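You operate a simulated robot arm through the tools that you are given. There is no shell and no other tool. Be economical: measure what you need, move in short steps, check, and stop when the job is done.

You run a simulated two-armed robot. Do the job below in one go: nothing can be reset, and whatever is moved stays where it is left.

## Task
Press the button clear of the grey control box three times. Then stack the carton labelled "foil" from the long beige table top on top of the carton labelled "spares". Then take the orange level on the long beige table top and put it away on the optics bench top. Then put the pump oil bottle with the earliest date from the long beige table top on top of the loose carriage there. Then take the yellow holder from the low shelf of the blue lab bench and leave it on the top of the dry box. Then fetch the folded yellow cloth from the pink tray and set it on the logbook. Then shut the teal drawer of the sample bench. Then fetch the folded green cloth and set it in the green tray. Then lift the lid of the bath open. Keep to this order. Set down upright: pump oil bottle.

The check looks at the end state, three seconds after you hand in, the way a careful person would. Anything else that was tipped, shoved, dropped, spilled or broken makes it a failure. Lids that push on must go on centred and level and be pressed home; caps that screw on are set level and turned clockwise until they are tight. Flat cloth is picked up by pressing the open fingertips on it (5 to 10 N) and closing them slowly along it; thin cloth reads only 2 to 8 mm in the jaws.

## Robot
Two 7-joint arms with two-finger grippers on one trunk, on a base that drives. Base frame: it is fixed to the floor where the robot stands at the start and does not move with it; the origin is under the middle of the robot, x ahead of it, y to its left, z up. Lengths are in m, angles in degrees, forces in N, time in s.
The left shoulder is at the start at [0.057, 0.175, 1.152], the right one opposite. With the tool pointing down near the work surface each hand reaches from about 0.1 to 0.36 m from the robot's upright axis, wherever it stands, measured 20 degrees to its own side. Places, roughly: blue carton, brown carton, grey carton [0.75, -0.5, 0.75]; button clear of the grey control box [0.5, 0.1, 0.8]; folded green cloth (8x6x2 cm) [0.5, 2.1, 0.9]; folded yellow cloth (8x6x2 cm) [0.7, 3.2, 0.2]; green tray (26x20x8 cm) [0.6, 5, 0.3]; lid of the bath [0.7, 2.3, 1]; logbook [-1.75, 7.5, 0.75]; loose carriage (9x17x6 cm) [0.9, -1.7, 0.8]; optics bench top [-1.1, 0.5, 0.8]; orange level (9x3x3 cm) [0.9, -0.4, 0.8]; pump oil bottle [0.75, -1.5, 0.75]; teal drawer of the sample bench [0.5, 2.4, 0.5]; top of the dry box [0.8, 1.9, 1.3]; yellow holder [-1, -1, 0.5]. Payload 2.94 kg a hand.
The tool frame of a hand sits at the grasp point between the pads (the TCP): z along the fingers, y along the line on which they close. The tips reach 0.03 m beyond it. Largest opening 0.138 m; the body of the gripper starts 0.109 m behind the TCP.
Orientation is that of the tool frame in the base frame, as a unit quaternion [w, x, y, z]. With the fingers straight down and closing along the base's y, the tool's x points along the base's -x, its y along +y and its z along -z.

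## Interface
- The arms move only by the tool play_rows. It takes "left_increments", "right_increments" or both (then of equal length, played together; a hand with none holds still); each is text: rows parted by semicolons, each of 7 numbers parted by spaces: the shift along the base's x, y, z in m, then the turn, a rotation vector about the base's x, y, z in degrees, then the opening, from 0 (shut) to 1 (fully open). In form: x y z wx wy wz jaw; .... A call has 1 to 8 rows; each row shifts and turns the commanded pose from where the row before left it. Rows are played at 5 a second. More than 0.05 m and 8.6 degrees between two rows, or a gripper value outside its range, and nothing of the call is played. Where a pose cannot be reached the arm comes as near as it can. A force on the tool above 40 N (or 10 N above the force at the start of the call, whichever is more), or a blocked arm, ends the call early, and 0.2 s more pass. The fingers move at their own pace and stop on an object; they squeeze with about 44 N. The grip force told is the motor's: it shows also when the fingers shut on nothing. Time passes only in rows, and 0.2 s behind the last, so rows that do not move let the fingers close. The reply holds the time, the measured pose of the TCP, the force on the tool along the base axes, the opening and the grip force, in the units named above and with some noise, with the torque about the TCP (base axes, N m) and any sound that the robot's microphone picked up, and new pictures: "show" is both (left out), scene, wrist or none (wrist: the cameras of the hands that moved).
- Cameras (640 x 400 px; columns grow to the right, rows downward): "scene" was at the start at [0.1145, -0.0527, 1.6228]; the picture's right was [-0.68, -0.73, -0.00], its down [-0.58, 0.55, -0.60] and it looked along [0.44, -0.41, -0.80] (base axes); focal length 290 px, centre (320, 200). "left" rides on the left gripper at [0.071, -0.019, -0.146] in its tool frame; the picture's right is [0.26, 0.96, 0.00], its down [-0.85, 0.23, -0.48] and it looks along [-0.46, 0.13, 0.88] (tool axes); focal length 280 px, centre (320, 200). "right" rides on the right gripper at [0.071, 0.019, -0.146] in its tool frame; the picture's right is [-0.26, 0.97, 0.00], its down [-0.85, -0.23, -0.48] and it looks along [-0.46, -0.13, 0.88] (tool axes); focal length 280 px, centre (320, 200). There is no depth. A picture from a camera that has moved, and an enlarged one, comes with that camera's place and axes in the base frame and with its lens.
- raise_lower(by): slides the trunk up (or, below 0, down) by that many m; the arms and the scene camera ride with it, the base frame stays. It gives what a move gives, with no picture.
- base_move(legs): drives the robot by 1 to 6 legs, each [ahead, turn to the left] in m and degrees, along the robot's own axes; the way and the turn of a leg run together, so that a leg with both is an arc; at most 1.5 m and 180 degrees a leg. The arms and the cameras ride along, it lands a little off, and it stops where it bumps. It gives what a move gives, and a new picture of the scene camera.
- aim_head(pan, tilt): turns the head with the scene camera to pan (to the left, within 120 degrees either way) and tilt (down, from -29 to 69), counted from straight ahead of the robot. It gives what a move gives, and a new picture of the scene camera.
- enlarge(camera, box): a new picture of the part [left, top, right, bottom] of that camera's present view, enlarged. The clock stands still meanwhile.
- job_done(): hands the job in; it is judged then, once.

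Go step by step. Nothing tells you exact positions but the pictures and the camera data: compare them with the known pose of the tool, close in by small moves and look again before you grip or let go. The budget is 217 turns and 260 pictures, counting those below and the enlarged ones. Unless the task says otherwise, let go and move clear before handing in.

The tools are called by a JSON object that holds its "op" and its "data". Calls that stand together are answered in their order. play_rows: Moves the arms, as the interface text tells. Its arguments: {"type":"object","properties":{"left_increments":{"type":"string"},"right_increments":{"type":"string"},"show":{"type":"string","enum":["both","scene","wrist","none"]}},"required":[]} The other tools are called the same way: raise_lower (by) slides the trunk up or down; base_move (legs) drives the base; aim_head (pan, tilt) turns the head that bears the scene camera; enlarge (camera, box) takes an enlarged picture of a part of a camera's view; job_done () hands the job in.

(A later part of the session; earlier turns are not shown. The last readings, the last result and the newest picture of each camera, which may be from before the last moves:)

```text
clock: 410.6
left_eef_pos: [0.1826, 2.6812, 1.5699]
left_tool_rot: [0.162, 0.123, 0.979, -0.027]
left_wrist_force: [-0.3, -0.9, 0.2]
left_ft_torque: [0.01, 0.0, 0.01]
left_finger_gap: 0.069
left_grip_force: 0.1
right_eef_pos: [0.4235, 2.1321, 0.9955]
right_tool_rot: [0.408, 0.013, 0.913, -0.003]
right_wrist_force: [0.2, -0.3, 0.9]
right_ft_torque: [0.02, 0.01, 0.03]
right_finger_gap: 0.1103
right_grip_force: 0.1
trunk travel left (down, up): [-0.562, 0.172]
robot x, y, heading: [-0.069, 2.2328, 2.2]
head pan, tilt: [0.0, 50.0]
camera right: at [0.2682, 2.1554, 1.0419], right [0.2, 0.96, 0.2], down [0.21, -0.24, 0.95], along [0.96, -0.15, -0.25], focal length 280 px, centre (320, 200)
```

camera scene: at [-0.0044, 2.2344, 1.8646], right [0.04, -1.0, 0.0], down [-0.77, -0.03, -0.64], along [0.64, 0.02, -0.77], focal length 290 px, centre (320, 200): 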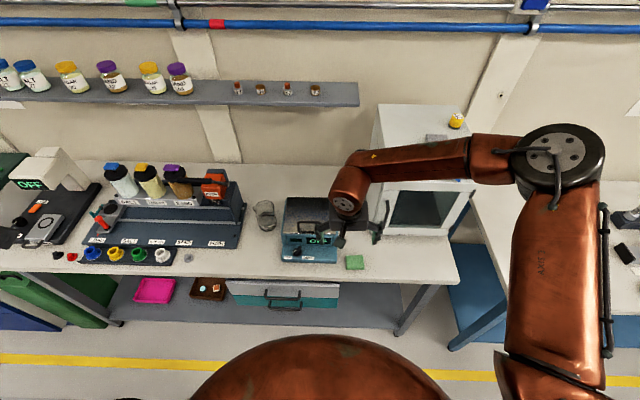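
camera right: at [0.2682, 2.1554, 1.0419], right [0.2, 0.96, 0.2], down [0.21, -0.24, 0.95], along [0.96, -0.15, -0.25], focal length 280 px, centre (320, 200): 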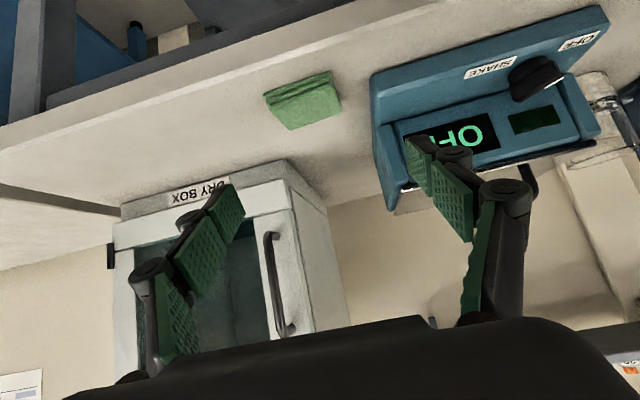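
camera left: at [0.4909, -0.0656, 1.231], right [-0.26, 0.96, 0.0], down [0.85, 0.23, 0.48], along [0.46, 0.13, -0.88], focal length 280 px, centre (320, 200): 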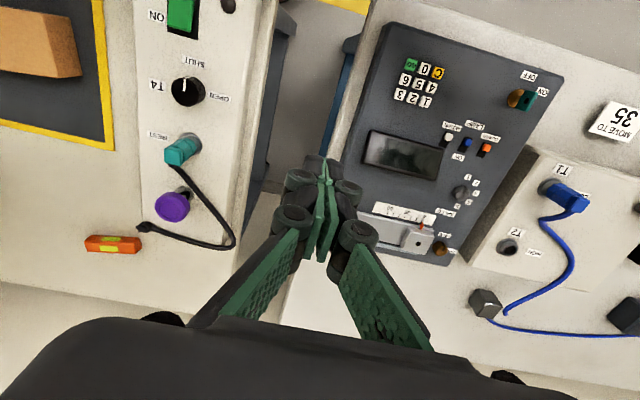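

The cloth centre is near [0.518, 2.123, 0.872], about 3 cm from the bath's corner. I narrow the jaws and go to its front half.

{"op": "play_rows", "data": {"right_increments": "0.015 -0.006 -0.025 0 0 0 0.68;0.015 -0.005 -0.025 0 0 0 0.68;0.015 0 -0.02 0 0 0 0.68;0.01 0 -0.012 0 0 0 0.68;0 0 0 0 0 0 0.68", "show": "wrist"}}

```text
clock: 411.8
left_eef_pos: [0.1824, 2.6803, 1.5697]
left_tool_rot: [0.161, 0.124, 0.979, -0.026]
left_wrist_force: [-0.3, 0.4, 0.1]
left_ft_torque: [0.02, 0.0, 0.02]
left_finger_gap: 0.0688
left_grip_force: 0.0
right_eef_pos: [0.4769, 2.1197, 0.9124]
right_tool_rot: [0.407, 0.012, 0.913, -0.003]
right_wrist_force: [0.0, -0.3, -0.6]
right_ft_torque: [0.01, 0.01, 0.0]
right_finger_gap: 0.0939
right_grip_force: 0.0
trunk travel left (down, up): [-0.562, 0.172]
robot x, y, heading: [-0.065, 2.2331, 2.1]
head pan, tilt: [0.0, 50.0]
camera right: at [0.3223, 2.1425, 0.9588], right [0.2, 0.96, 0.2], down [0.21, -0.24, 0.95], along [0.96, -0.15, -0.25], focal length 280 px, centre (320, 200)
```

right: 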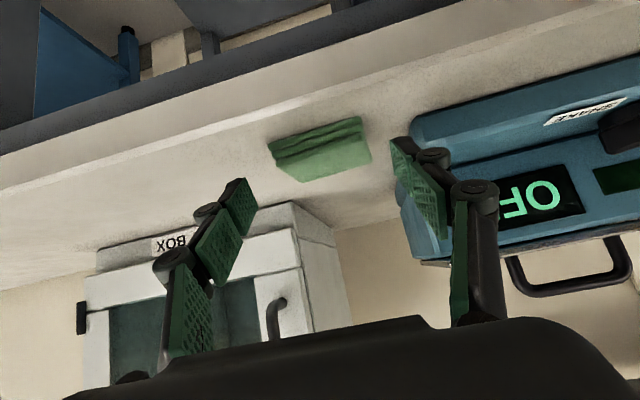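

Aligned. A last small advance (shifted 4 mm away from the bath), then close slowly.

{"op": "play_rows", "data": {"right_increments": "0.006 -0.004 -0.007 0 0 0 0.68;0.006 0 -0.006 0 0 0 0.68;0 0 0 0 0 0 0.6;0 0 0 0 0 0 0.55;0 0 0 0 0 0 0.5;0 0 0 0 0 0 0.42;0 0 0 0 0 0 0.38;0 0 0 0 0 0 0.38", "show": "wrist"}}

```text
clock: 413.6
left_eef_pos: [0.1828, 2.6807, 1.5704]
left_tool_rot: [0.162, 0.124, 0.979, -0.026]
left_wrist_force: [0.5, 0.2, -0.3]
left_ft_torque: [0.02, 0.01, -0.03]
left_finger_gap: 0.0688
left_grip_force: 0.0
right_eef_pos: [0.4898, 2.1175, 0.897]
right_tool_rot: [0.406, 0.012, 0.914, -0.002]
right_wrist_force: [0.6, -0.1, 1.3]
right_ft_torque: [0.06, -0.01, 0.02]
right_finger_gap: 0.0697
right_grip_force: 44.1
trunk travel left (down, up): [-0.562, 0.172]
robot x, y, heading: [-0.0697, 2.2304, 2.3]
head pan, tilt: [0.0, 50.0]
camera right: at [0.3347, 2.1404, 0.9434], right [0.2, 0.96, 0.2], down [0.21, -0.24, 0.95], along [0.96, -0.15, -0.25], focal length 280 px, centre (320, 200)
```

right: 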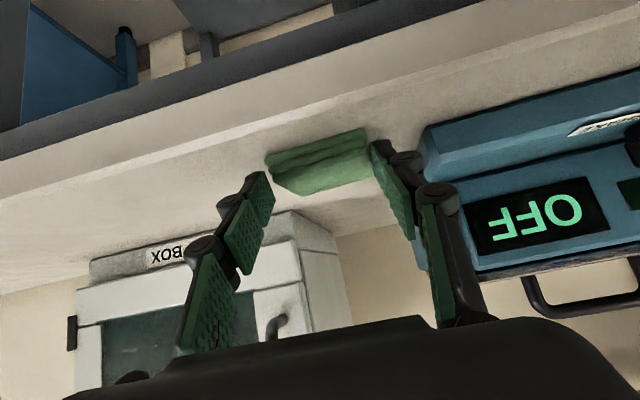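

The green cloth is gripped. I lift it, pull back, and drive up the aisle to the green tray near [0.55, 5.03, 0.3].

{"op": "play_rows", "data": {"right_increments": "0 0 0.02 0 0 0 0.38;-0.01 0 0.04 0 0 0 0.38;-0.03 0 0.03 0 0 0 0.38;-0.04 0 0.02 0 0 0 0.38;-0.04 0 0.02 0 0 0 0.38;-0.03 0 0 0 0 0 0.38", "show": "wrist"}}

{"op": "base_move", "data": {"legs": [[-0.1, 0], [0, 88], [1.4, 0], [1.35, 0], [0, -88]]}}

{"op": "aim_head", "data": {"pan": -5, "tilt": 58}}

```text
clock: 415.0
left_eef_pos: [0.1831, 2.6805, 1.569]
left_tool_rot: [0.161, 0.124, 0.979, -0.026]
left_wrist_force: [-0.4, 0.5, -0.3]
left_ft_torque: [0.01, 0.01, 0.01]
left_finger_gap: 0.0692
left_grip_force: 0.1
right_eef_pos: [0.341, 2.1142, 1.0263]
right_tool_rot: [0.405, 0.012, 0.914, -0.003]
right_wrist_force: [-0.4, 0.7, -0.5]
right_ft_torque: [-0.01, -0.02, 0.0]
right_finger_gap: 0.069
right_grip_force: 44.2
trunk travel left (down, up): [-0.562, 0.172]
robot x, y, heading: [-0.0674, 2.231, 2.0]
head pan, tilt: [0.0, 50.0]
camera right: at [0.1843, 2.1369, 1.0737], right [0.2, 0.96, 0.2], down [0.21, -0.24, 0.95], along [0.96, -0.15, -0.25], focal length 280 px, centre (320, 200)
```

right: 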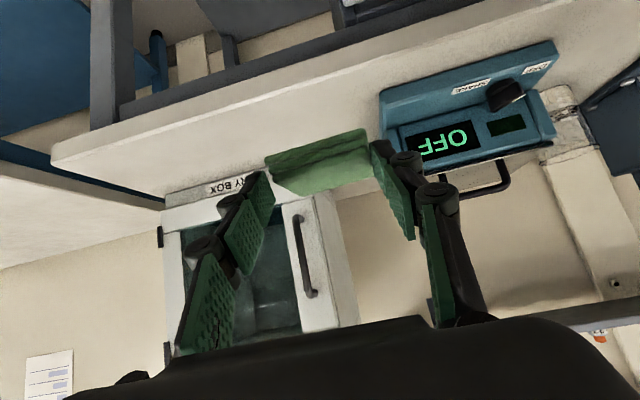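

```text
clock: 436.6
left_eef_pos: [0.2934, 5.375, 1.5696]
left_tool_rot: [0.16, 0.183, 0.969, -0.036]
left_wrist_force: [0.0, -1.1, 0.0]
left_ft_torque: [0.01, 0.03, -0.02]
left_finger_gap: 0.0688
left_grip_force: 0.0
right_eef_pos: [0.3798, 4.7925, 1.0273]
right_tool_rot: [0.405, 0.067, 0.911, -0.027]
right_wrist_force: [-0.2, 0.0, -0.1]
right_ft_torque: [0.0, 0.01, 0.01]
right_finger_gap: 0.0684
right_grip_force: 43.4
trunk travel left (down, up): [-0.562, 0.172]
robot x, y, heading: [-0.0101, 4.9616, -4.9]
head pan, tilt: [0.0, 50.0]
camera scene: at [0.0527, 4.9542, 1.8646], right [-0.09, -1.0, 0.0], down [-0.76, 0.07, -0.64], along [0.64, -0.06, -0.77], focal length 290 px, centre (320, 200)
```

scene: 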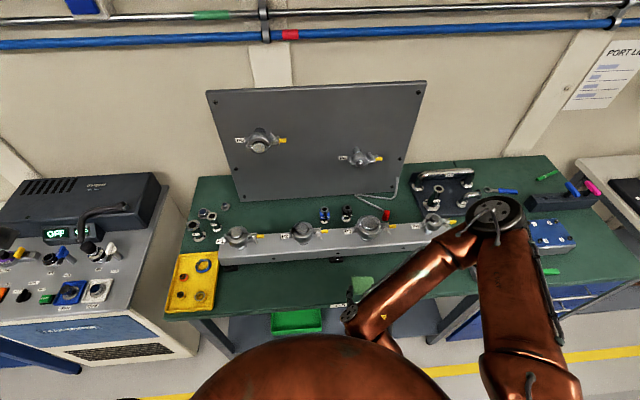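

```text
clock: 437.2
left_eef_pos: [0.2938, 5.3744, 1.5701]
left_tool_rot: [0.16, 0.183, 0.97, -0.035]
left_wrist_force: [-0.5, 0.4, -0.5]
left_ft_torque: [0.01, -0.03, -0.01]
left_finger_gap: 0.069
left_grip_force: 0.1
right_eef_pos: [0.3798, 4.7934, 1.0268]
right_tool_rot: [0.405, 0.068, 0.911, -0.027]
right_wrist_force: [-0.2, -0.2, 0.2]
right_ft_torque: [0.02, 0.01, 0.02]
right_finger_gap: 0.0685
right_grip_force: 44.0
trunk travel left (down, up): [-0.562, 0.172]
robot x, y, heading: [-0.0097, 4.9597, -5.1]
head pan, tilt: [-5.0, 58.0]
camera scene: at [0.0437, 4.9489, 1.8545], right [-0.17, -0.99, 0.0], down [-0.84, 0.15, -0.53], along [0.52, -0.09, -0.85], focal length 290 px, centre (320, 200)
```

scene: 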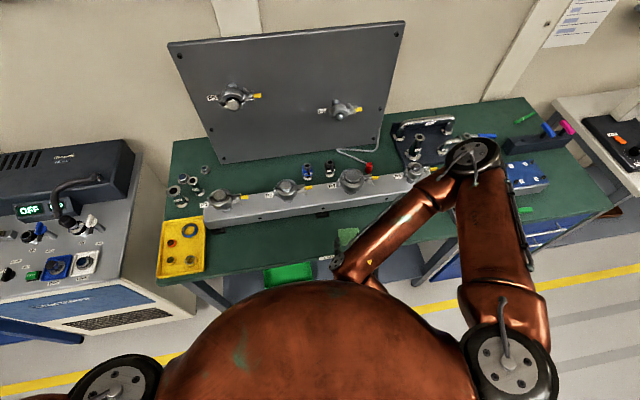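

The green tray is at about [0.574, 5.03] under the green bench (front edge x≈0.41). I back off, shift left and set up as for the pink tray.

{"op": "base_move", "data": {"legs": [[-0.24, 0], [0, 95], [0.13, 0], [0, -90]]}}

{"op": "raise_lower", "data": {"by": -0.25}}

{"op": "aim_head", "data": {"pan": 0, "tilt": 50}}

```text
clock: 447.8
left_eef_pos: [0.0108, 5.5508, 1.5685]
left_tool_rot: [0.161, 0.138, 0.977, -0.027]
left_wrist_force: [-0.9, -0.2, 0.2]
left_ft_torque: [0.01, 0.01, 0.03]
left_finger_gap: 0.0689
left_grip_force: 0.1
right_eef_pos: [0.1489, 4.9791, 1.0261]
right_tool_rot: [0.406, 0.026, 0.913, -0.008]
right_wrist_force: [-0.1, 0.4, -0.5]
right_ft_torque: [0.02, 0.05, 0.0]
right_finger_gap: 0.0679
right_grip_force: 44.1
trunk travel left (down, up): [-0.562, 0.172]
robot x, y, heading: [-0.2525, 5.1086, 0.4]
head pan, tilt: [-5.0, 58.0]
camera scene: at [-0.1991, 5.104, 1.8544], right [-0.08, -1.0, 0.0], down [-0.85, 0.07, -0.53], along [0.53, -0.04, -0.85], focal length 290 px, centre (320, 200)
```

scene: 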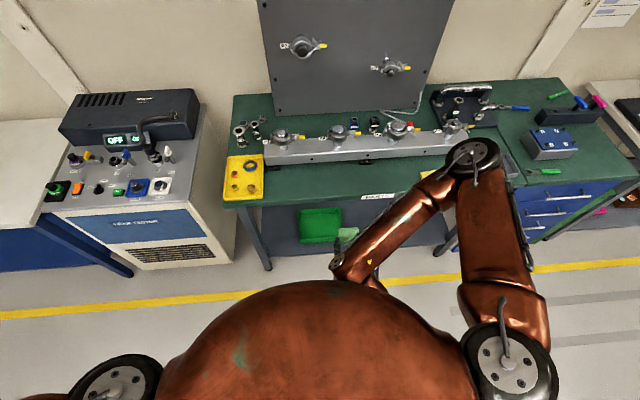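

```text
clock: 450.4
left_eef_pos: [0.0105, 5.5514, 1.3202]
left_tool_rot: [0.161, 0.14, 0.977, -0.029]
left_wrist_force: [0.7, -0.3, -0.2]
left_ft_torque: [0.01, -0.02, 0.0]
left_finger_gap: 0.069
left_grip_force: 0.0
right_eef_pos: [0.15, 4.9796, 0.7783]
right_tool_rot: [0.407, 0.025, 0.913, -0.009]
right_wrist_force: [-0.6, 0.2, 0.0]
right_ft_torque: [0.03, 0.03, 0.0]
right_finger_gap: 0.0684
right_grip_force: 43.9
trunk travel left (down, up): [-0.312, 0.422]
robot x, y, heading: [-0.2537, 5.1107, 0.6]
head pan, tilt: [-5.0, 58.0]
```

```text
clock: 451.1
left_eef_pos: [0.011, 5.5505, 1.3206]
left_tool_rot: [0.161, 0.138, 0.977, -0.028]
left_wrist_force: [-0.7, 0.4, -0.1]
left_ft_torque: [-0.01, -0.01, -0.01]
left_finger_gap: 0.0692
left_grip_force: 0.0
right_eef_pos: [0.1489, 4.9805, 0.7763]
right_tool_rot: [0.405, 0.024, 0.914, -0.008]
right_wrist_force: [-0.4, -0.6, -0.2]
right_ft_torque: [-0.01, 0.04, -0.01]
right_finger_gap: 0.0683
right_grip_force: 44.0
trunk travel left (down, up): [-0.312, 0.422]
robot x, y, heading: [-0.2536, 5.1135, 0.2]
head pan, tilt: [0.0, 50.0]
camera scene: at [-0.1092, 5.1105, 1.614], right [0.01, -1.0, 0.0], down [-0.77, 0.0, -0.64], along [0.64, 0.0, -0.77], focal length 290 px, centre (320, 200)
```

scene: 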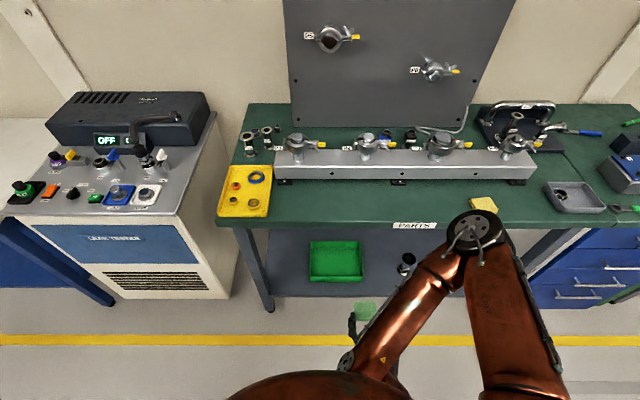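

The tray spans x 0.49–0.70, y 4.90–5.16. I extend the right hand low and forward in two stages.

{"op": "play_rows", "data": {"right_increments": "0.03 0.006 -0.034 0 0 0 0.38;0.03 0.006 -0.034 0 0 0 0.38;0.03 0.006 -0.034 0 0 0 0.38;0.03 0.006 -0.034 0 0 0 0.38;0.03 0.006 -0.034 0 0 0 0.38;0.03 0.006 -0.034 0 0 0 0.38;0.03 0.006 -0.034 0 0 0 0.38;0.03 0.006 -0.034 0 0 0 0.38", "show": "none"}}

{"op": "raise_lower", "data": {"by": -0.13}}

{"op": "play_rows", "data": {"right_increments": "0.03 0 0.01 0 0 0 0.38;0.03 0 0.01 0 0 0 0.38;0.03 0 0.01 0 0 0 0.38;0 0 0 0 0 0 0.38", "show": "both"}}

```text
clock: 452.9
left_eef_pos: [0.0113, 5.5505, 1.3201]
left_tool_rot: [0.161, 0.138, 0.977, -0.029]
left_wrist_force: [0.0, -0.7, -0.1]
left_ft_torque: [-0.06, 0.02, -0.02]
left_finger_gap: 0.0691
left_grip_force: 0.0
right_eef_pos: [0.3873, 5.0281, 0.501]
right_tool_rot: [0.407, 0.026, 0.913, -0.008]
right_wrist_force: [-0.1, -0.5, 0.2]
right_ft_torque: [-0.02, 0.03, -0.03]
right_finger_gap: 0.0683
right_grip_force: 44.0
trunk travel left (down, up): [-0.312, 0.422]
robot x, y, heading: [-0.2522, 5.1105, 0.4]
head pan, tilt: [0.0, 50.0]
```

```text
clock: 454.4
left_eef_pos: [0.0102, 5.5505, 1.1908]
left_tool_rot: [0.162, 0.139, 0.977, -0.028]
left_wrist_force: [0.1, -0.2, 0.0]
left_ft_torque: [0.0, 0.0, 0.0]
left_finger_gap: 0.0693
left_grip_force: 0.2
right_eef_pos: [0.3894, 5.028, 0.3752]
right_tool_rot: [0.406, 0.024, 0.913, -0.008]
right_wrist_force: [0.7, 0.6, -0.2]
right_ft_torque: [0.01, 0.05, 0.04]
right_finger_gap: 0.0683
right_grip_force: 44.1
trunk travel left (down, up): [-0.182, 0.552]
robot x, y, heading: [-0.2549, 5.11, 0.5]
head pan, tilt: [0.0, 50.0]
```

```text
clock: 455.4
left_eef_pos: [0.0091, 5.5501, 1.1901]
left_tool_rot: [0.161, 0.138, 0.977, -0.028]
left_wrist_force: [-0.1, 0.3, 0.0]
left_ft_torque: [0.02, 0.0, 0.01]
left_finger_gap: 0.069
left_grip_force: 0.0
right_eef_pos: [0.4791, 5.0272, 0.4055]
right_tool_rot: [0.406, 0.026, 0.914, -0.009]
right_wrist_force: [-0.4, 0.0, 0.0]
right_ft_torque: [0.02, -0.01, -0.01]
right_finger_gap: 0.0684
right_grip_force: 43.7
trunk travel left (down, up): [-0.182, 0.552]
robot x, y, heading: [-0.2531, 5.1069, 0.3]
head pan, tilt: [0.0, 50.0]
camera scene: at [-0.0112, 5.1111, 1.4772], right [0.01, -1.0, 0.0], down [-0.77, -0.01, -0.64], along [0.64, 0.0, -0.77], focal length 290 px, centre (320, 200)
camera right: at [0.3244, 5.0542, 0.4521], right [0.23, 0.95, 0.2], down [0.2, -0.25, 0.95], along [0.95, -0.17, -0.25], focal length 280 px, centre (320, 200)
```

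scene: 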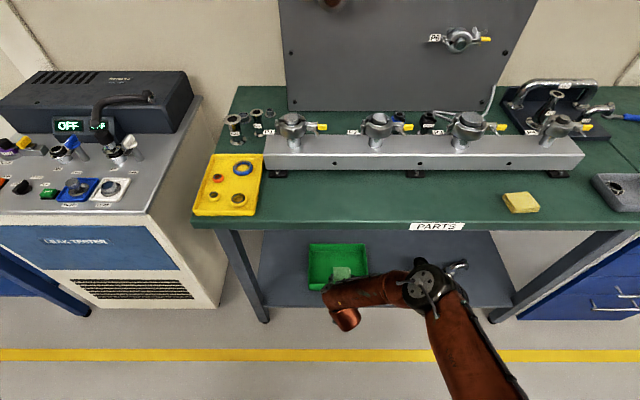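
right: 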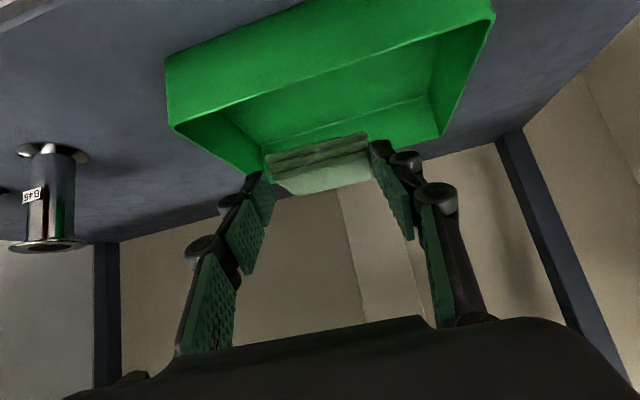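

The rim is at about z 0.32, x 0.49. I drive 5 cm forward and extend so the cloth is inside the tray footprint, then lower.

{"op": "base_move", "data": {"legs": [[0.055, 0]]}}

{"op": "play_rows", "data": {"right_increments": "0.02 0 -0.01 0 0 0 0.38;0.02 0 -0.015 0 0 0 0.38;0.01 0 -0.02 0 0 0 0.38;0 0 -0.02 0 0 0 0.38;0 0 0 0 0 0 0.38", "show": "both"}}

```text
clock: 456.4
left_eef_pos: [0.0634, 5.55, 1.1903]
left_tool_rot: [0.164, 0.139, 0.976, -0.029]
left_wrist_force: [-0.6, 0.1, 0.1]
left_ft_torque: [0.01, -0.02, -0.01]
left_finger_gap: 0.0691
left_grip_force: 0.1
right_eef_pos: [0.5335, 5.0275, 0.4082]
right_tool_rot: [0.408, 0.026, 0.913, -0.008]
right_wrist_force: [0.0, 1.8, -0.1]
right_ft_torque: [-0.05, 0.05, -0.01]
right_finger_gap: 0.0685
right_grip_force: 43.8
trunk travel left (down, up): [-0.182, 0.552]
robot x, y, heading: [-0.1996, 5.1131, 0.2]
head pan, tilt: [0.0, 50.0]
camera scene: at [0.042, 5.1114, 1.4781], right [0.01, -1.0, 0.0], down [-0.77, 0.0, -0.64], along [0.64, 0.0, -0.77], focal length 290 px, centre (320, 200)
```

scene: 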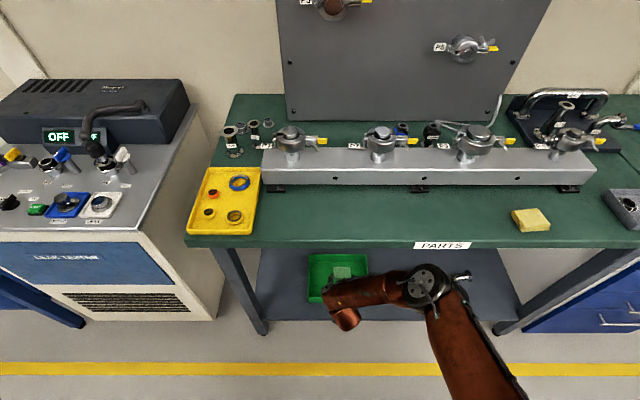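

```text
clock: 457.6
left_eef_pos: [0.0661, 5.5506, 1.191]
left_tool_rot: [0.163, 0.138, 0.977, -0.029]
left_wrist_force: [-0.5, -0.7, 0.0]
left_ft_torque: [0.01, -0.04, 0.0]
left_finger_gap: 0.0688
left_grip_force: 0.1
right_eef_pos: [0.5853, 5.0272, 0.3412]
right_tool_rot: [0.406, 0.025, 0.913, -0.009]
right_wrist_force: [0.5, 0.7, 0.2]
right_ft_torque: [-0.02, -0.02, 0.01]
right_finger_gap: 0.0683
right_grip_force: 43.5
trunk travel left (down, up): [-0.182, 0.552]
robot x, y, heading: [-0.1979, 5.1129, 0.3]
head pan, tilt: [0.0, 50.0]
camera scene: at [0.0443, 5.1113, 1.4773], right [0.01, -1.0, 0.0], down [-0.77, 0.0, -0.64], along [0.64, 0.0, -0.77], focal length 290 px, centre (320, 200)
camera right: at [0.4299, 5.0543, 0.3885], right [0.23, 0.95, 0.2], down [0.2, -0.25, 0.95], along [0.95, -0.17, -0.25], focal length 280 px, centre (320, 200)
```

scene: 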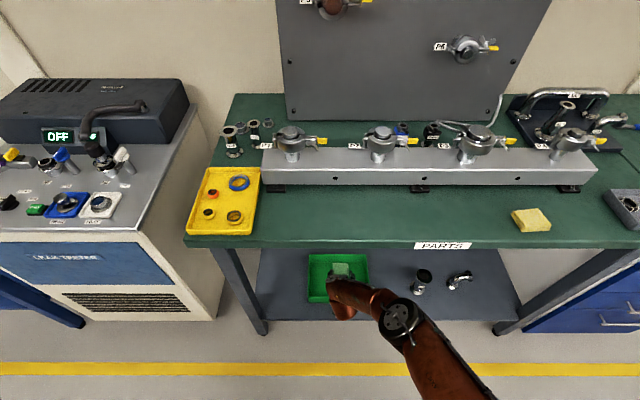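
right: 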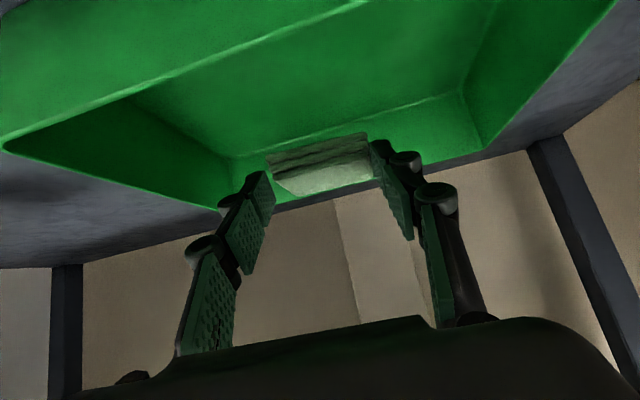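

The cloth is over the tray's inside. I lower further until it meets the floor.

{"op": "play_rows", "data": {"right_increments": "0 0 -0.015 0 0 0 0.38;0 0 -0.015 0 0 0 0.38;0 0 -0.01 0 0 0 0.38;0 0 0 0 0 0 0.38", "show": "wrist"}}

```text
clock: 458.6
left_eef_pos: [0.0655, 5.5502, 1.1903]
left_tool_rot: [0.163, 0.138, 0.977, -0.028]
left_wrist_force: [-0.5, 0.5, 0.4]
left_ft_torque: [0.0, -0.02, -0.02]
left_finger_gap: 0.0687
left_grip_force: 0.1
right_eef_pos: [0.5834, 5.0248, 0.3118]
right_tool_rot: [0.406, 0.026, 0.913, -0.009]
right_wrist_force: [0.2, 0.5, 0.7]
right_ft_torque: [0.0, 0.0, 0.0]
right_finger_gap: 0.0682
right_grip_force: 43.6
right hand out of reach, approached as far as the arm can: row 3
trunk travel left (down, up): [-0.182, 0.552]
robot x, y, heading: [-0.1979, 5.1105, 0.2]
head pan, tilt: [0.0, 50.0]
camera right: at [0.4289, 5.0528, 0.3577], right [0.23, 0.95, 0.2], down [0.2, -0.25, 0.95], along [0.95, -0.17, -0.25], focal length 280 px, centre (320, 200)
```

right: 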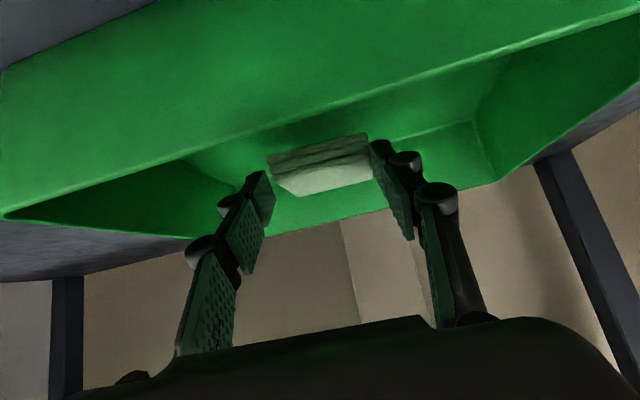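

{"op": "raise_lower", "data": {"by": -0.025}}

{"op": "play_rows", "data": {"right_increments": "0 0 0 0 0 0 0.38;0 0 0 0 0 0 0.38", "show": "wrist"}}

```text
clock: 459.3
left_eef_pos: [0.0643, 5.5507, 1.1662]
left_tool_rot: [0.163, 0.139, 0.976, -0.028]
left_wrist_force: [-0.2, -0.3, -0.2]
left_ft_torque: [0.01, -0.03, -0.01]
left_finger_gap: 0.0689
left_grip_force: 0.0
right_eef_pos: [0.5856, 5.0271, 0.287]
right_tool_rot: [0.407, 0.026, 0.913, -0.009]
right_wrist_force: [0.3, 0.3, -0.4]
right_ft_torque: [0.02, 0.03, 0.0]
right_finger_gap: 0.0684
right_grip_force: 43.8
trunk travel left (down, up): [-0.157, 0.577]
robot x, y, heading: [-0.1982, 5.1136, 0.1]
head pan, tilt: [0.0, 50.0]
```

```text
clock: 459.9
left_eef_pos: [0.0647, 5.5519, 1.1653]
left_tool_rot: [0.162, 0.139, 0.977, -0.028]
left_wrist_force: [-0.1, -0.2, 0.1]
left_ft_torque: [0.02, 0.0, 0.03]
left_finger_gap: 0.069
left_grip_force: 0.1
right_eef_pos: [0.5846, 5.0275, 0.2877]
right_tool_rot: [0.406, 0.026, 0.913, -0.009]
right_wrist_force: [0.9, 0.0, -1.1]
right_ft_torque: [0.03, 0.01, 0.02]
right_finger_gap: 0.0682
right_grip_force: 43.9
trunk travel left (down, up): [-0.157, 0.577]
robot x, y, heading: [-0.1971, 5.1099, 0.6]
head pan, tilt: [0.0, 50.0]
camera right: at [0.4302, 5.0542, 0.3333], right [0.23, 0.95, 0.2], down [0.2, -0.25, 0.95], along [0.95, -0.17, -0.25], focal length 280 px, centre (320, 200)
```

right: 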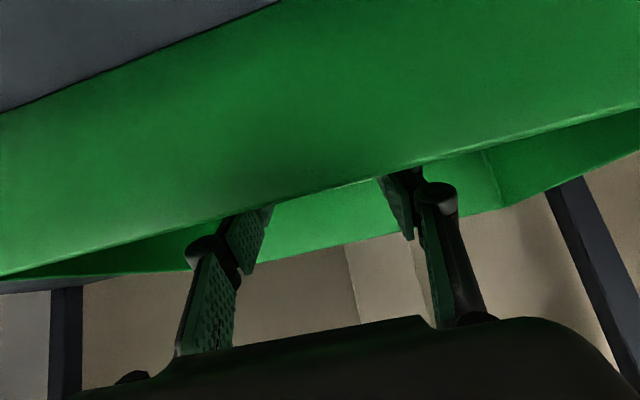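

The cloth is deep in the tray near the floor. I open, rise straight up, then back out.

{"op": "play_rows", "data": {"right_increments": "0 0 0 0 0 0 0.5;0 0 0 0 0 0 0.65;0 0 0 0 0 0 0.75;0 0 0.02 0 0 0 0.75;0 0 0.03 0 0 0 0.75;-0.01 0 0.03 0 0 0 0.75;-0.02 0 0.03 0 0 0 0.75;0 0 0 0 0 0 0.75", "show": "wrist"}}

```text
clock: 461.7
left_eef_pos: [0.0639, 5.5519, 1.1649]
left_tool_rot: [0.162, 0.139, 0.977, -0.028]
left_wrist_force: [0.0, -0.2, -0.5]
left_ft_torque: [0.0, -0.01, -0.02]
left_finger_gap: 0.0689
left_grip_force: 0.0
right_eef_pos: [0.5569, 5.027, 0.3963]
right_tool_rot: [0.406, 0.027, 0.913, -0.009]
right_wrist_force: [0.4, 0.0, 0.4]
right_ft_torque: [0.0, 0.0, 0.02]
right_finger_gap: 0.1035
right_grip_force: 0.1
trunk travel left (down, up): [-0.157, 0.577]
robot x, y, heading: [-0.1961, 5.1125, -0.2]
head pan, tilt: [0.0, 50.0]
camera right: at [0.4017, 5.0538, 0.443], right [0.23, 0.95, 0.2], down [0.2, -0.25, 0.95], along [0.95, -0.18, -0.25], focal length 280 px, centre (320, 200)
```

right: 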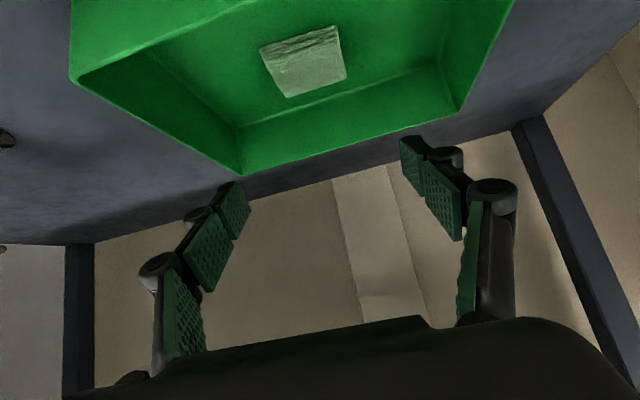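

The green cloth lies flat in the tray. I withdraw, raise the trunk and drive back to the bath for the last step.

{"op": "base_move", "data": {"legs": [[-0.1, 0]]}}

{"op": "play_rows", "data": {"right_increments": "-0.03 0 0.03 0 0 0 0.5;-0.035 0 0.03 0 0 0 0.5;-0.04 0 0.02 0 0 0 0.5;-0.04 0 0.02 0 0 0 0.5;-0.03 0 0.02 0 0 0 0.5", "show": "none"}}

{"op": "raise_lower", "data": {"by": 0.4}}

{"op": "base_move", "data": {"legs": [[0.1, 0], [0, -90], [1.4, 0], [1.35, 0], [0, 90]]}}

{"op": "aim_head", "data": {"pan": 0, "tilt": 48}}

```text
clock: 462.9
left_eef_pos: [-0.0416, 5.5515, 1.1672]
left_tool_rot: [0.165, 0.137, 0.976, -0.026]
left_wrist_force: [-2.1, 0.4, 0.3]
left_ft_torque: [-0.01, -0.16, 0.02]
left_finger_gap: 0.0689
left_grip_force: 0.0
right_eef_pos: [0.456, 5.0271, 0.4005]
right_tool_rot: [0.41, 0.024, 0.912, -0.008]
right_wrist_force: [-0.4, -0.3, 0.6]
right_ft_torque: [0.03, 0.06, 0.01]
right_finger_gap: 0.1037
right_grip_force: 0.1
trunk travel left (down, up): [-0.157, 0.577]
robot x, y, heading: [-0.2988, 5.1067, 0.5]
head pan, tilt: [0.0, 50.0]
camera scene: at [-0.038, 5.1115, 1.4507], right [0.01, -1.0, 0.0], down [-0.76, -0.01, -0.65], along [0.65, 0.01, -0.76], focal length 290 px, centre (320, 200)
```

scene: 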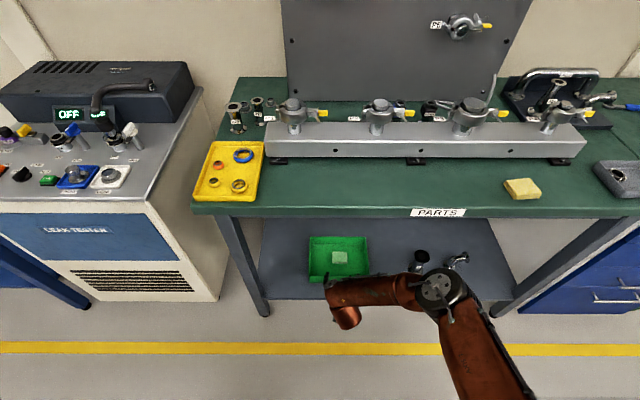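

```text
clock: 464.1
left_eef_pos: [-0.0382, 5.5506, 1.1656]
left_tool_rot: [0.163, 0.137, 0.977, -0.027]
left_wrist_force: [-0.5, -0.1, 0.8]
left_ft_torque: [0.02, 0.0, -0.05]
left_finger_gap: 0.0691
left_grip_force: 0.1
right_eef_pos: [0.2809, 5.0267, 0.5184]
right_tool_rot: [0.408, 0.025, 0.913, -0.008]
right_wrist_force: [0.2, -0.1, 0.2]
right_ft_torque: [0.02, -0.02, -0.01]
right_finger_gap: 0.0688
right_grip_force: 0.0
trunk travel left (down, up): [-0.157, 0.577]
robot x, y, heading: [-0.2985, 5.1135, 0.4]
head pan, tilt: [0.0, 50.0]
```

```text
clock: 467.9
left_eef_pos: [-0.0374, 5.5516, 1.5668]
left_tool_rot: [0.163, 0.137, 0.977, -0.028]
left_wrist_force: [0.2, -0.8, -0.6]
left_ft_torque: [-0.01, 0.0, 0.02]
left_finger_gap: 0.0688
left_grip_force: 0.1
right_eef_pos: [0.2809, 5.0284, 0.9172]
right_tool_rot: [0.407, 0.024, 0.913, -0.008]
right_wrist_force: [0.1, -0.3, 0.3]
right_ft_torque: [-0.03, 0.02, -0.01]
right_finger_gap: 0.0689
right_grip_force: 0.1
trunk travel left (down, up): [-0.557, 0.177]
robot x, y, heading: [-0.2987, 5.1115, 0.5]
head pan, tilt: [0.0, 50.0]
```

```text
clock: 489.5
left_eef_pos: [0.0798, 2.7746, 1.5667]
left_tool_rot: [0.163, 0.175, 0.97, -0.034]
left_wrist_force: [-0.4, -0.3, -0.6]
left_ft_torque: [0.03, -0.02, -0.02]
left_finger_gap: 0.0692
left_grip_force: 0.0
right_eef_pos: [0.3575, 2.2298, 0.9177]
right_tool_rot: [0.406, 0.06, 0.912, -0.023]
right_wrist_force: [-0.8, 0.1, -0.2]
right_ft_torque: [0.01, 0.01, -0.01]
right_finger_gap: 0.0689
right_grip_force: 0.1
trunk travel left (down, up): [-0.557, 0.177]
robot x, y, heading: [-0.2163, 2.3572, -3.9]
head pan, tilt: [0.0, 50.0]
camera scene: at [-0.1511, 2.3513, 1.8597], right [-0.07, -1.0, 0.0], down [-0.76, 0.05, -0.64], along [0.64, -0.04, -0.77], focal length 290 px, centre (320, 200)
```

scene: 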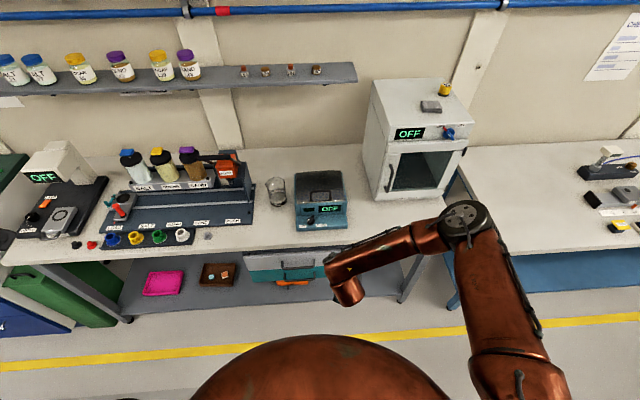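

```text
clock: 490.2
left_eef_pos: [0.0799, 2.7758, 1.5669]
left_tool_rot: [0.162, 0.175, 0.971, -0.034]
left_wrist_force: [-0.1, -0.3, 1.1]
left_ft_torque: [-0.03, 0.03, 0.0]
left_finger_gap: 0.0689
left_grip_force: 0.1
right_eef_pos: [0.3576, 2.2297, 0.9171]
right_tool_rot: [0.407, 0.06, 0.911, -0.023]
right_wrist_force: [-0.4, -0.4, 0.9]
right_ft_torque: [-0.01, 0.01, 0.02]
right_finger_gap: 0.0689
right_grip_force: 0.0
trunk travel left (down, up): [-0.557, 0.177]
robot x, y, heading: [-0.2114, 2.3558, -4.0]
head pan, tilt: [0.0, 48.0]
camera scene: at [-0.1493, 2.3513, 1.8624], right [-0.07, -1.0, 0.0], down [-0.74, 0.05, -0.67], along [0.67, -0.05, -0.74], focal length 290 px, centre (320, 200)
```

scene: 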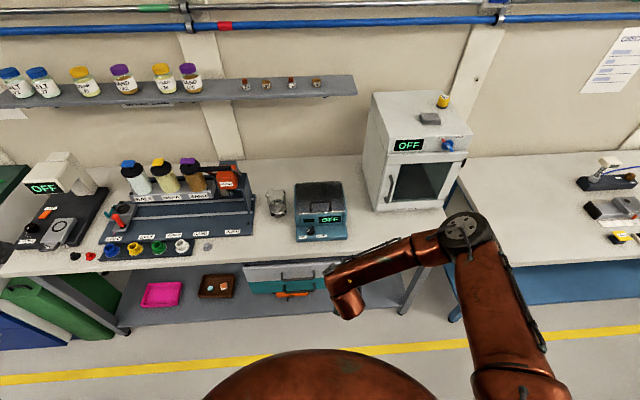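

I zoom in on the bath to understand its lid and handle.

{"op": "enlarge", "data": {"camera": "scene", "box": [260, 165, 380, 250]}}

```text
4.71 times, centred on (320, 208) of scene
camera zoom: at [-0.1493, 2.3513, 1.8624], right [-0.07, -1.0, 0.0], down [-0.74, 0.05, -0.67], along [0.67, -0.05, -0.74], focal length 1365 px, centre (320, 165)
```

zoom: 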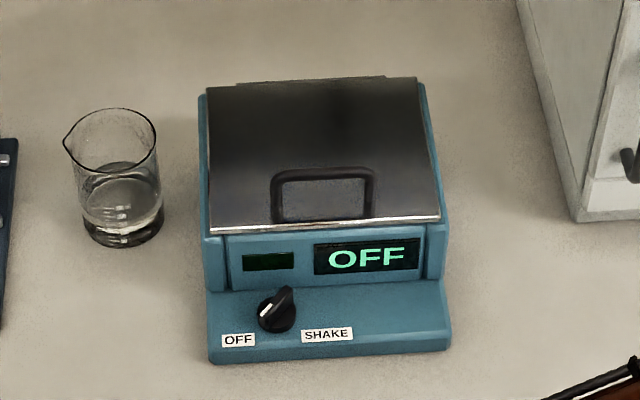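

The lid hinges at the rear; a bail handle stands near the front edge with its bar at about [0.58, y 2.26–2.34, z≈1.04]. I'll make the right hand horizontal with closed fingers, raise it, and drive closer to hook under the bar.

{"op": "play_rows", "data": {"right_increments": "-0.01 0.01 0.035 0 -6.6 0 0.2;-0.01 0.01 0.035 0 -6.6 0 0;-0.01 0.01 0.035 0 -6.6 0 0;-0.01 0.01 0.035 0 -6.6 0 0;0 0.01 0.04 0 -6.6 0 0", "show": "none"}}

{"op": "base_move", "data": {"legs": [[0.2, 4.0]]}}

{"op": "play_rows", "data": {"right_increments": "0 0 0 0 0 0 0", "show": "wrist"}}

```text
clock: 491.4
left_eef_pos: [0.0783, 2.7784, 1.5656]
left_tool_rot: [0.162, 0.175, 0.97, -0.035]
left_wrist_force: [-0.4, 1.3, 0.4]
left_ft_torque: [-0.07, -0.02, -0.03]
left_finger_gap: 0.0691
left_grip_force: 0.1
right_eef_pos: [0.3171, 2.28, 1.0981]
right_tool_rot: [0.649, 0.064, 0.758, -0.006]
right_wrist_force: [0.1, 0.7, -0.5]
right_ft_torque: [-0.01, -0.02, -0.03]
right_finger_gap: 0.0
right_grip_force: 28.2
trunk travel left (down, up): [-0.557, 0.177]
robot x, y, heading: [-0.2138, 2.3545, -3.9]
head pan, tilt: [0.0, 48.0]
```

```text
clock: 493.0
left_eef_pos: [0.2539, 2.7855, 1.5665]
left_tool_rot: [0.162, 0.144, 0.976, -0.028]
left_wrist_force: [0.5, 0.6, -0.1]
left_ft_torque: [-0.02, 0.04, -0.04]
left_finger_gap: 0.069
left_grip_force: 0.0
right_eef_pos: [0.5237, 2.3047, 1.0985]
right_tool_rot: [0.648, 0.041, 0.761, 0.015]
right_wrist_force: [0.3, 0.1, -0.1]
right_ft_torque: [-0.01, -0.01, -0.01]
right_finger_gap: 0.0001
right_grip_force: 28.3
trunk travel left (down, up): [-0.557, 0.177]
robot x, y, heading: [-0.0115, 2.3503, -0.5]
head pan, tilt: [0.0, 48.0]
camera scene: at [0.0534, 2.3478, 1.8623], right [-0.01, -1.0, 0.0], down [-0.74, 0.0, -0.67], along [0.67, 0.0, -0.74], focal length 290 px, centre (320, 200)
```

scene: 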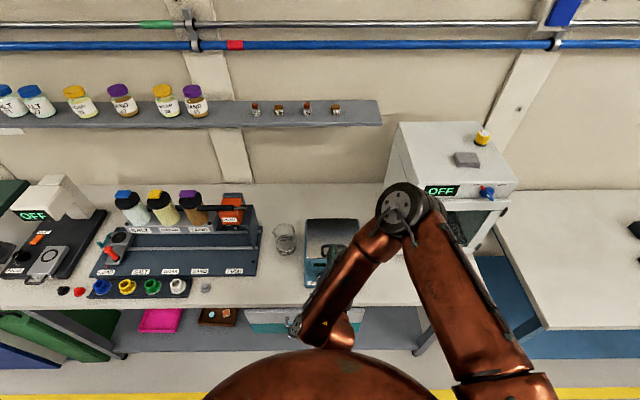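

```text
clock: 493.4
left_eef_pos: [0.2516, 2.7855, 1.5663]
left_tool_rot: [0.164, 0.143, 0.976, -0.027]
left_wrist_force: [-0.5, 0.6, -0.1]
left_ft_torque: [0.0, -0.01, 0.0]
left_finger_gap: 0.0688
left_grip_force: 0.1
right_eef_pos: [0.5214, 2.3045, 1.0987]
right_tool_rot: [0.648, 0.04, 0.76, 0.015]
right_wrist_force: [-0.2, 0.2, -0.2]
right_ft_torque: [0.01, -0.01, 0.0]
right_finger_gap: 0.0003
right_grip_force: 28.2
trunk travel left (down, up): [-0.557, 0.177]
robot x, y, heading: [-0.014, 2.3508, -0.2]
head pan, tilt: [0.0, 48.0]
camera right: at [0.3666, 2.334, 1.055], right [0.08, 0.94, 0.33], down [-0.35, -0.28, 0.89], along [0.93, -0.19, 0.3], focal length 280 px, centre (320, 200)
```

right: 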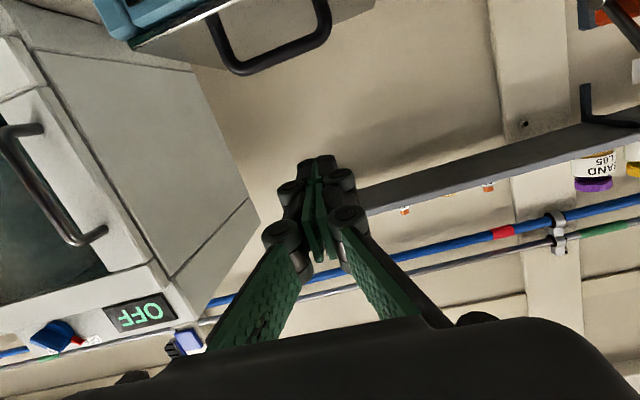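

The bar is at z≈1.015 with the lid at z≈0.97. I lower the fingertips in front of the loop to z≈0.99 and look before inserting.

{"op": "play_rows", "data": {"right_increments": "0 -0.003 -0.04 0 0 0 0;0 -0.003 -0.04 0 0 0 0;0 0 -0.022 0 0 0 0;0 0 0 0 0 0 0", "show": "wrist"}}

```text
clock: 494.4
left_eef_pos: [0.2534, 2.7852, 1.5666]
left_tool_rot: [0.164, 0.144, 0.976, -0.029]
left_wrist_force: [-1.4, -0.3, 0.4]
left_ft_torque: [0.04, -0.01, -0.05]
left_finger_gap: 0.069
left_grip_force: 0.1
right_eef_pos: [0.5209, 2.2999, 0.9982]
right_tool_rot: [0.649, 0.04, 0.76, 0.015]
right_wrist_force: [0.4, -0.7, -0.2]
right_ft_torque: [-0.01, 0.01, -0.03]
right_finger_gap: 0.0001
right_grip_force: 28.3
trunk travel left (down, up): [-0.557, 0.177]
robot x, y, heading: [-0.0145, 2.3485, -0.6]
head pan, tilt: [0.0, 48.0]
camera right: at [0.3664, 2.3285, 0.9538], right [0.08, 0.94, 0.33], down [-0.35, -0.28, 0.89], along [0.93, -0.19, 0.3], focal length 280 px, centre (320, 200)
```

right: 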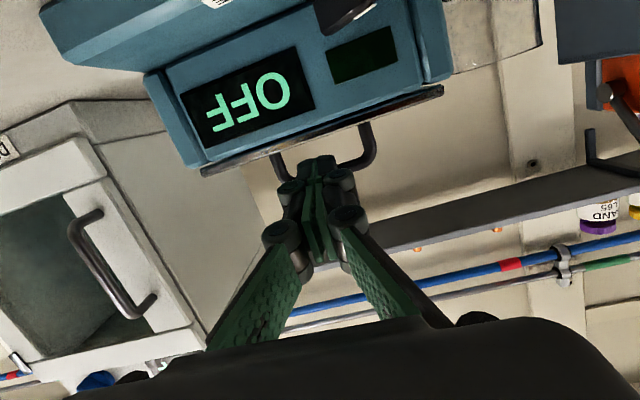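

The fingertips point right into the handle loop. I drop 3 mm and insert.

{"op": "play_rows", "data": {"right_increments": "0.01 0 -0.003 0 0 0 0;0.02 0 0 0 0 0 0;0.02 0 0 0 0 0 0;0.015 0 0 0 0 0 0;0 0 0 0 0 0 0", "show": "wrist"}}

```text
clock: 495.6
left_eef_pos: [0.2532, 2.7856, 1.5662]
left_tool_rot: [0.164, 0.144, 0.975, -0.029]
left_wrist_force: [-0.7, 0.3, -0.8]
left_ft_torque: [0.01, -0.01, 0.02]
left_finger_gap: 0.0689
left_grip_force: 0.0
right_eef_pos: [0.5869, 2.3014, 0.9938]
right_tool_rot: [0.649, 0.041, 0.76, 0.014]
right_wrist_force: [0.2, -1.0, -1.6]
right_ft_torque: [-0.04, 0.07, -0.01]
right_finger_gap: 0.0
right_grip_force: 28.4
trunk travel left (down, up): [-0.557, 0.177]
robot x, y, heading: [-0.0154, 2.3517, -0.2]
head pan, tilt: [0.0, 48.0]
camera right: at [0.4327, 2.3297, 0.9506], right [0.08, 0.94, 0.33], down [-0.35, -0.28, 0.89], along [0.93, -0.19, 0.3], focal length 280 px, centre (320, 200)
```

right: 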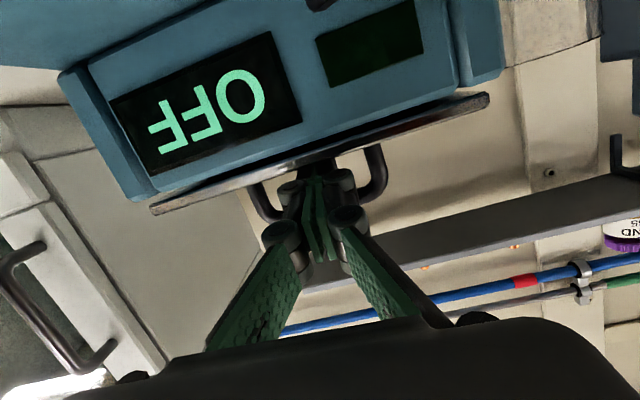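

The fingers are in the loop. I'll lift along the hinge arc, pitching the hand up with the lid: first about 30°.

{"op": "play_rows", "data": {"right_increments": "0.0056 0 0.022 0 -8 0 0;0.0086 0 0.021 0 -8 0 0;0.0115 0 0.0196 0 -8 0 0;0.014 0 0.0178 0 -8 0 0;0 0 0 0 0 0 0", "show": "both"}}

```text
clock: 496.1
left_eef_pos: [0.2582, 2.7862, 1.5653]
left_tool_rot: [0.162, 0.144, 0.976, -0.029]
left_wrist_force: [-0.6, 0.5, -0.7]
left_ft_torque: [0.01, 0.0, 0.0]
left_finger_gap: 0.0689
left_grip_force: 0.0
right_eef_pos: [0.5934, 2.2995, 1.0087]
right_tool_rot: [0.71, 0.034, 0.703, 0.014]
right_wrist_force: [17.8, 0.2, -20.8]
right_ft_torque: [-1.25, 2.41, 0.26]
right_finger_gap: 0.0059
right_grip_force: 28.5
trunk travel left (down, up): [-0.557, 0.177]
robot x, y, heading: [-0.0141, 2.3492, -0.6]
head pan, tilt: [0.0, 48.0]
stopped in row 2 (right hand): the force on the tool passed its limit at 50 N (the readings are from after the stop); the commanded pose is now the measured one
camera scene: at [0.0572, 2.3486, 1.8621], right [-0.01, -1.0, 0.0], down [-0.75, 0.0, -0.67], along [0.67, 0.0, -0.75], focal length 290 px, centre (320, 200)
camera right: at [0.4473, 2.3277, 0.9389], right [0.02, 0.94, 0.33], down [-0.49, -0.27, 0.83], along [0.87, -0.18, 0.46], focal length 280 px, centre (320, 200)
```

scene: 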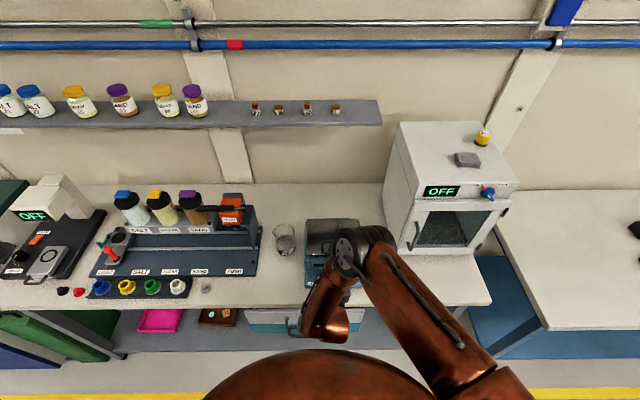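
right: 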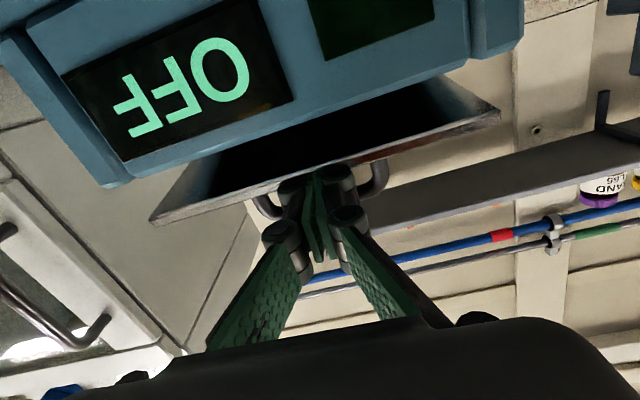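

The lid is rising, but the pitch ran ahead and jammed slightly. I continue with less pitch per step.

{"op": "play_rows", "data": {"right_increments": "0.004 0 0.004 0 3 0 0;0.006 0 0.014 0 -3 0 0;0.008 0 0.014 0 -4 0 0;0.009 0 0.014 0 -5 0 0;0.01 0 0.013 0 -6 0 0;0 0 0 0 0 0 0", "show": "wrist"}}

```text
clock: 496.8
left_eef_pos: [0.2569, 2.786, 1.5663]
left_tool_rot: [0.161, 0.144, 0.976, -0.029]
left_wrist_force: [0.2, 0.0, 0.4]
left_ft_torque: [0.0, 0.01, 0.01]
left_finger_gap: 0.0691
left_grip_force: 0.1
right_eef_pos: [0.5939, 2.2996, 1.0139]
right_tool_rot: [0.699, 0.032, 0.715, 0.013]
right_wrist_force: [13.0, 0.6, -15.9]
right_ft_torque: [-1.17, 1.81, 0.44]
right_finger_gap: 0.006
right_grip_force: 28.7
trunk travel left (down, up): [-0.557, 0.177]
robot x, y, heading: [-0.0131, 2.3496, -0.5]
head pan, tilt: [0.0, 48.0]
stopped in row 3 (right hand): the force on the tool passed its limit at 46 N (the readings are from after the stop); the commanded pose is now the measured one
camera right: at [0.4468, 2.3272, 0.9501], right [0.03, 0.95, 0.32], down [-0.46, -0.27, 0.84], along [0.89, -0.18, 0.43], focal length 280 px, centre (320, 200)
```

right: 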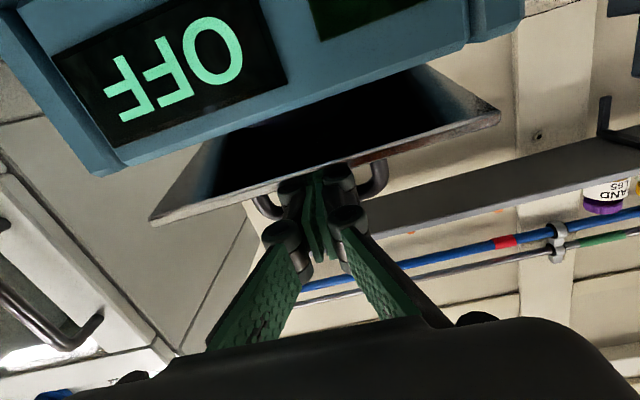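

Progress with high force; I use smaller steps with more forward motion, following the arc.

{"op": "play_rows", "data": {"right_increments": "0.005 0 0.002 0 0 0 0;0.004 0 0.006 0 0 0 0;0.004 0 0.006 0 -1 0 0;0.004 0 0.006 0 -2 0 0;0.004 0 0.006 0 -2 0 0;0.004 0 0.006 0 -2 0 0;0.005 0 0.006 0 -2 0 0;0.005 0 0.006 0 -2 0 0", "show": "wrist"}}

```text
clock: 497.6
left_eef_pos: [0.2556, 2.7851, 1.5661]
left_tool_rot: [0.163, 0.145, 0.975, -0.029]
left_wrist_force: [0.5, -0.2, 0.1]
left_ft_torque: [0.02, 0.03, 0.01]
left_finger_gap: 0.069
left_grip_force: 0.1
right_eef_pos: [0.5944, 2.2998, 1.0172]
right_tool_rot: [0.691, 0.032, 0.722, 0.014]
right_wrist_force: [-2.8, 1.2, -9.0]
right_ft_torque: [-1.15, 1.32, 0.22]
right_finger_gap: 0.0059
right_grip_force: 28.4
trunk travel left (down, up): [-0.557, 0.177]
robot x, y, heading: [-0.0129, 2.3486, -0.5]
head pan, tilt: [0.0, 48.0]
stopped in row 3 (right hand): the force on the tool passed its limit at 43 N (the readings are from after the stop); the commanded pose is now the measured one
camera right: at [0.4465, 2.327, 0.9554], right [0.04, 0.95, 0.32], down [-0.45, -0.27, 0.85], along [0.89, -0.18, 0.41], focal length 280 px, centre (320, 200)
```

right: 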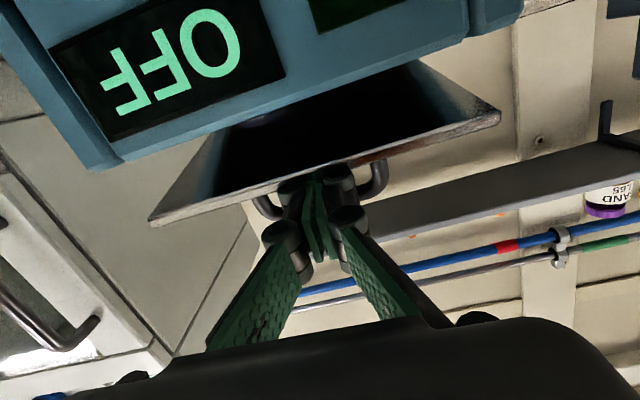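

The knuckles are against the lid edge, so I lift mostly straight up in slow steps and let the lid rotate.

{"op": "play_rows", "data": {"right_increments": "0 0 0.004 0 -1 0 0;0 0 0.004 0 -1 0 0;0 0 0.004 0 -1 0 0;0.001 0 0.004 0 -1 0 0;0.001 0 0.004 0 -1 0 0;0.001 0 0.004 0 -1 0 0;0.001 0 0.004 0 -1 0 0;0.001 0 0.004 0 -1 0 0", "show": "none"}}

```text
clock: 498.3
left_eef_pos: [0.2587, 2.7865, 1.5647]
left_tool_rot: [0.162, 0.146, 0.975, -0.029]
left_wrist_force: [0.0, 0.9, -1.0]
left_ft_torque: [-0.01, 0.0, 0.02]
left_finger_gap: 0.069
left_grip_force: 0.0
right_eef_pos: [0.5958, 2.3001, 1.0166]
right_tool_rot: [0.696, 0.03, 0.718, 0.013]
right_wrist_force: [20.4, 0.1, -20.6]
right_ft_torque: [-1.13, 2.09, 0.53]
right_finger_gap: 0.006
right_grip_force: 28.5
trunk travel left (down, up): [-0.557, 0.177]
robot x, y, heading: [-0.0168, 2.3486, -0.6]
head pan, tilt: [0.0, 48.0]
stopped in row 3 (right hand): the force on the tool passed its limit at 42 N (the readings are from after the stop); the commanded pose is now the measured one
```

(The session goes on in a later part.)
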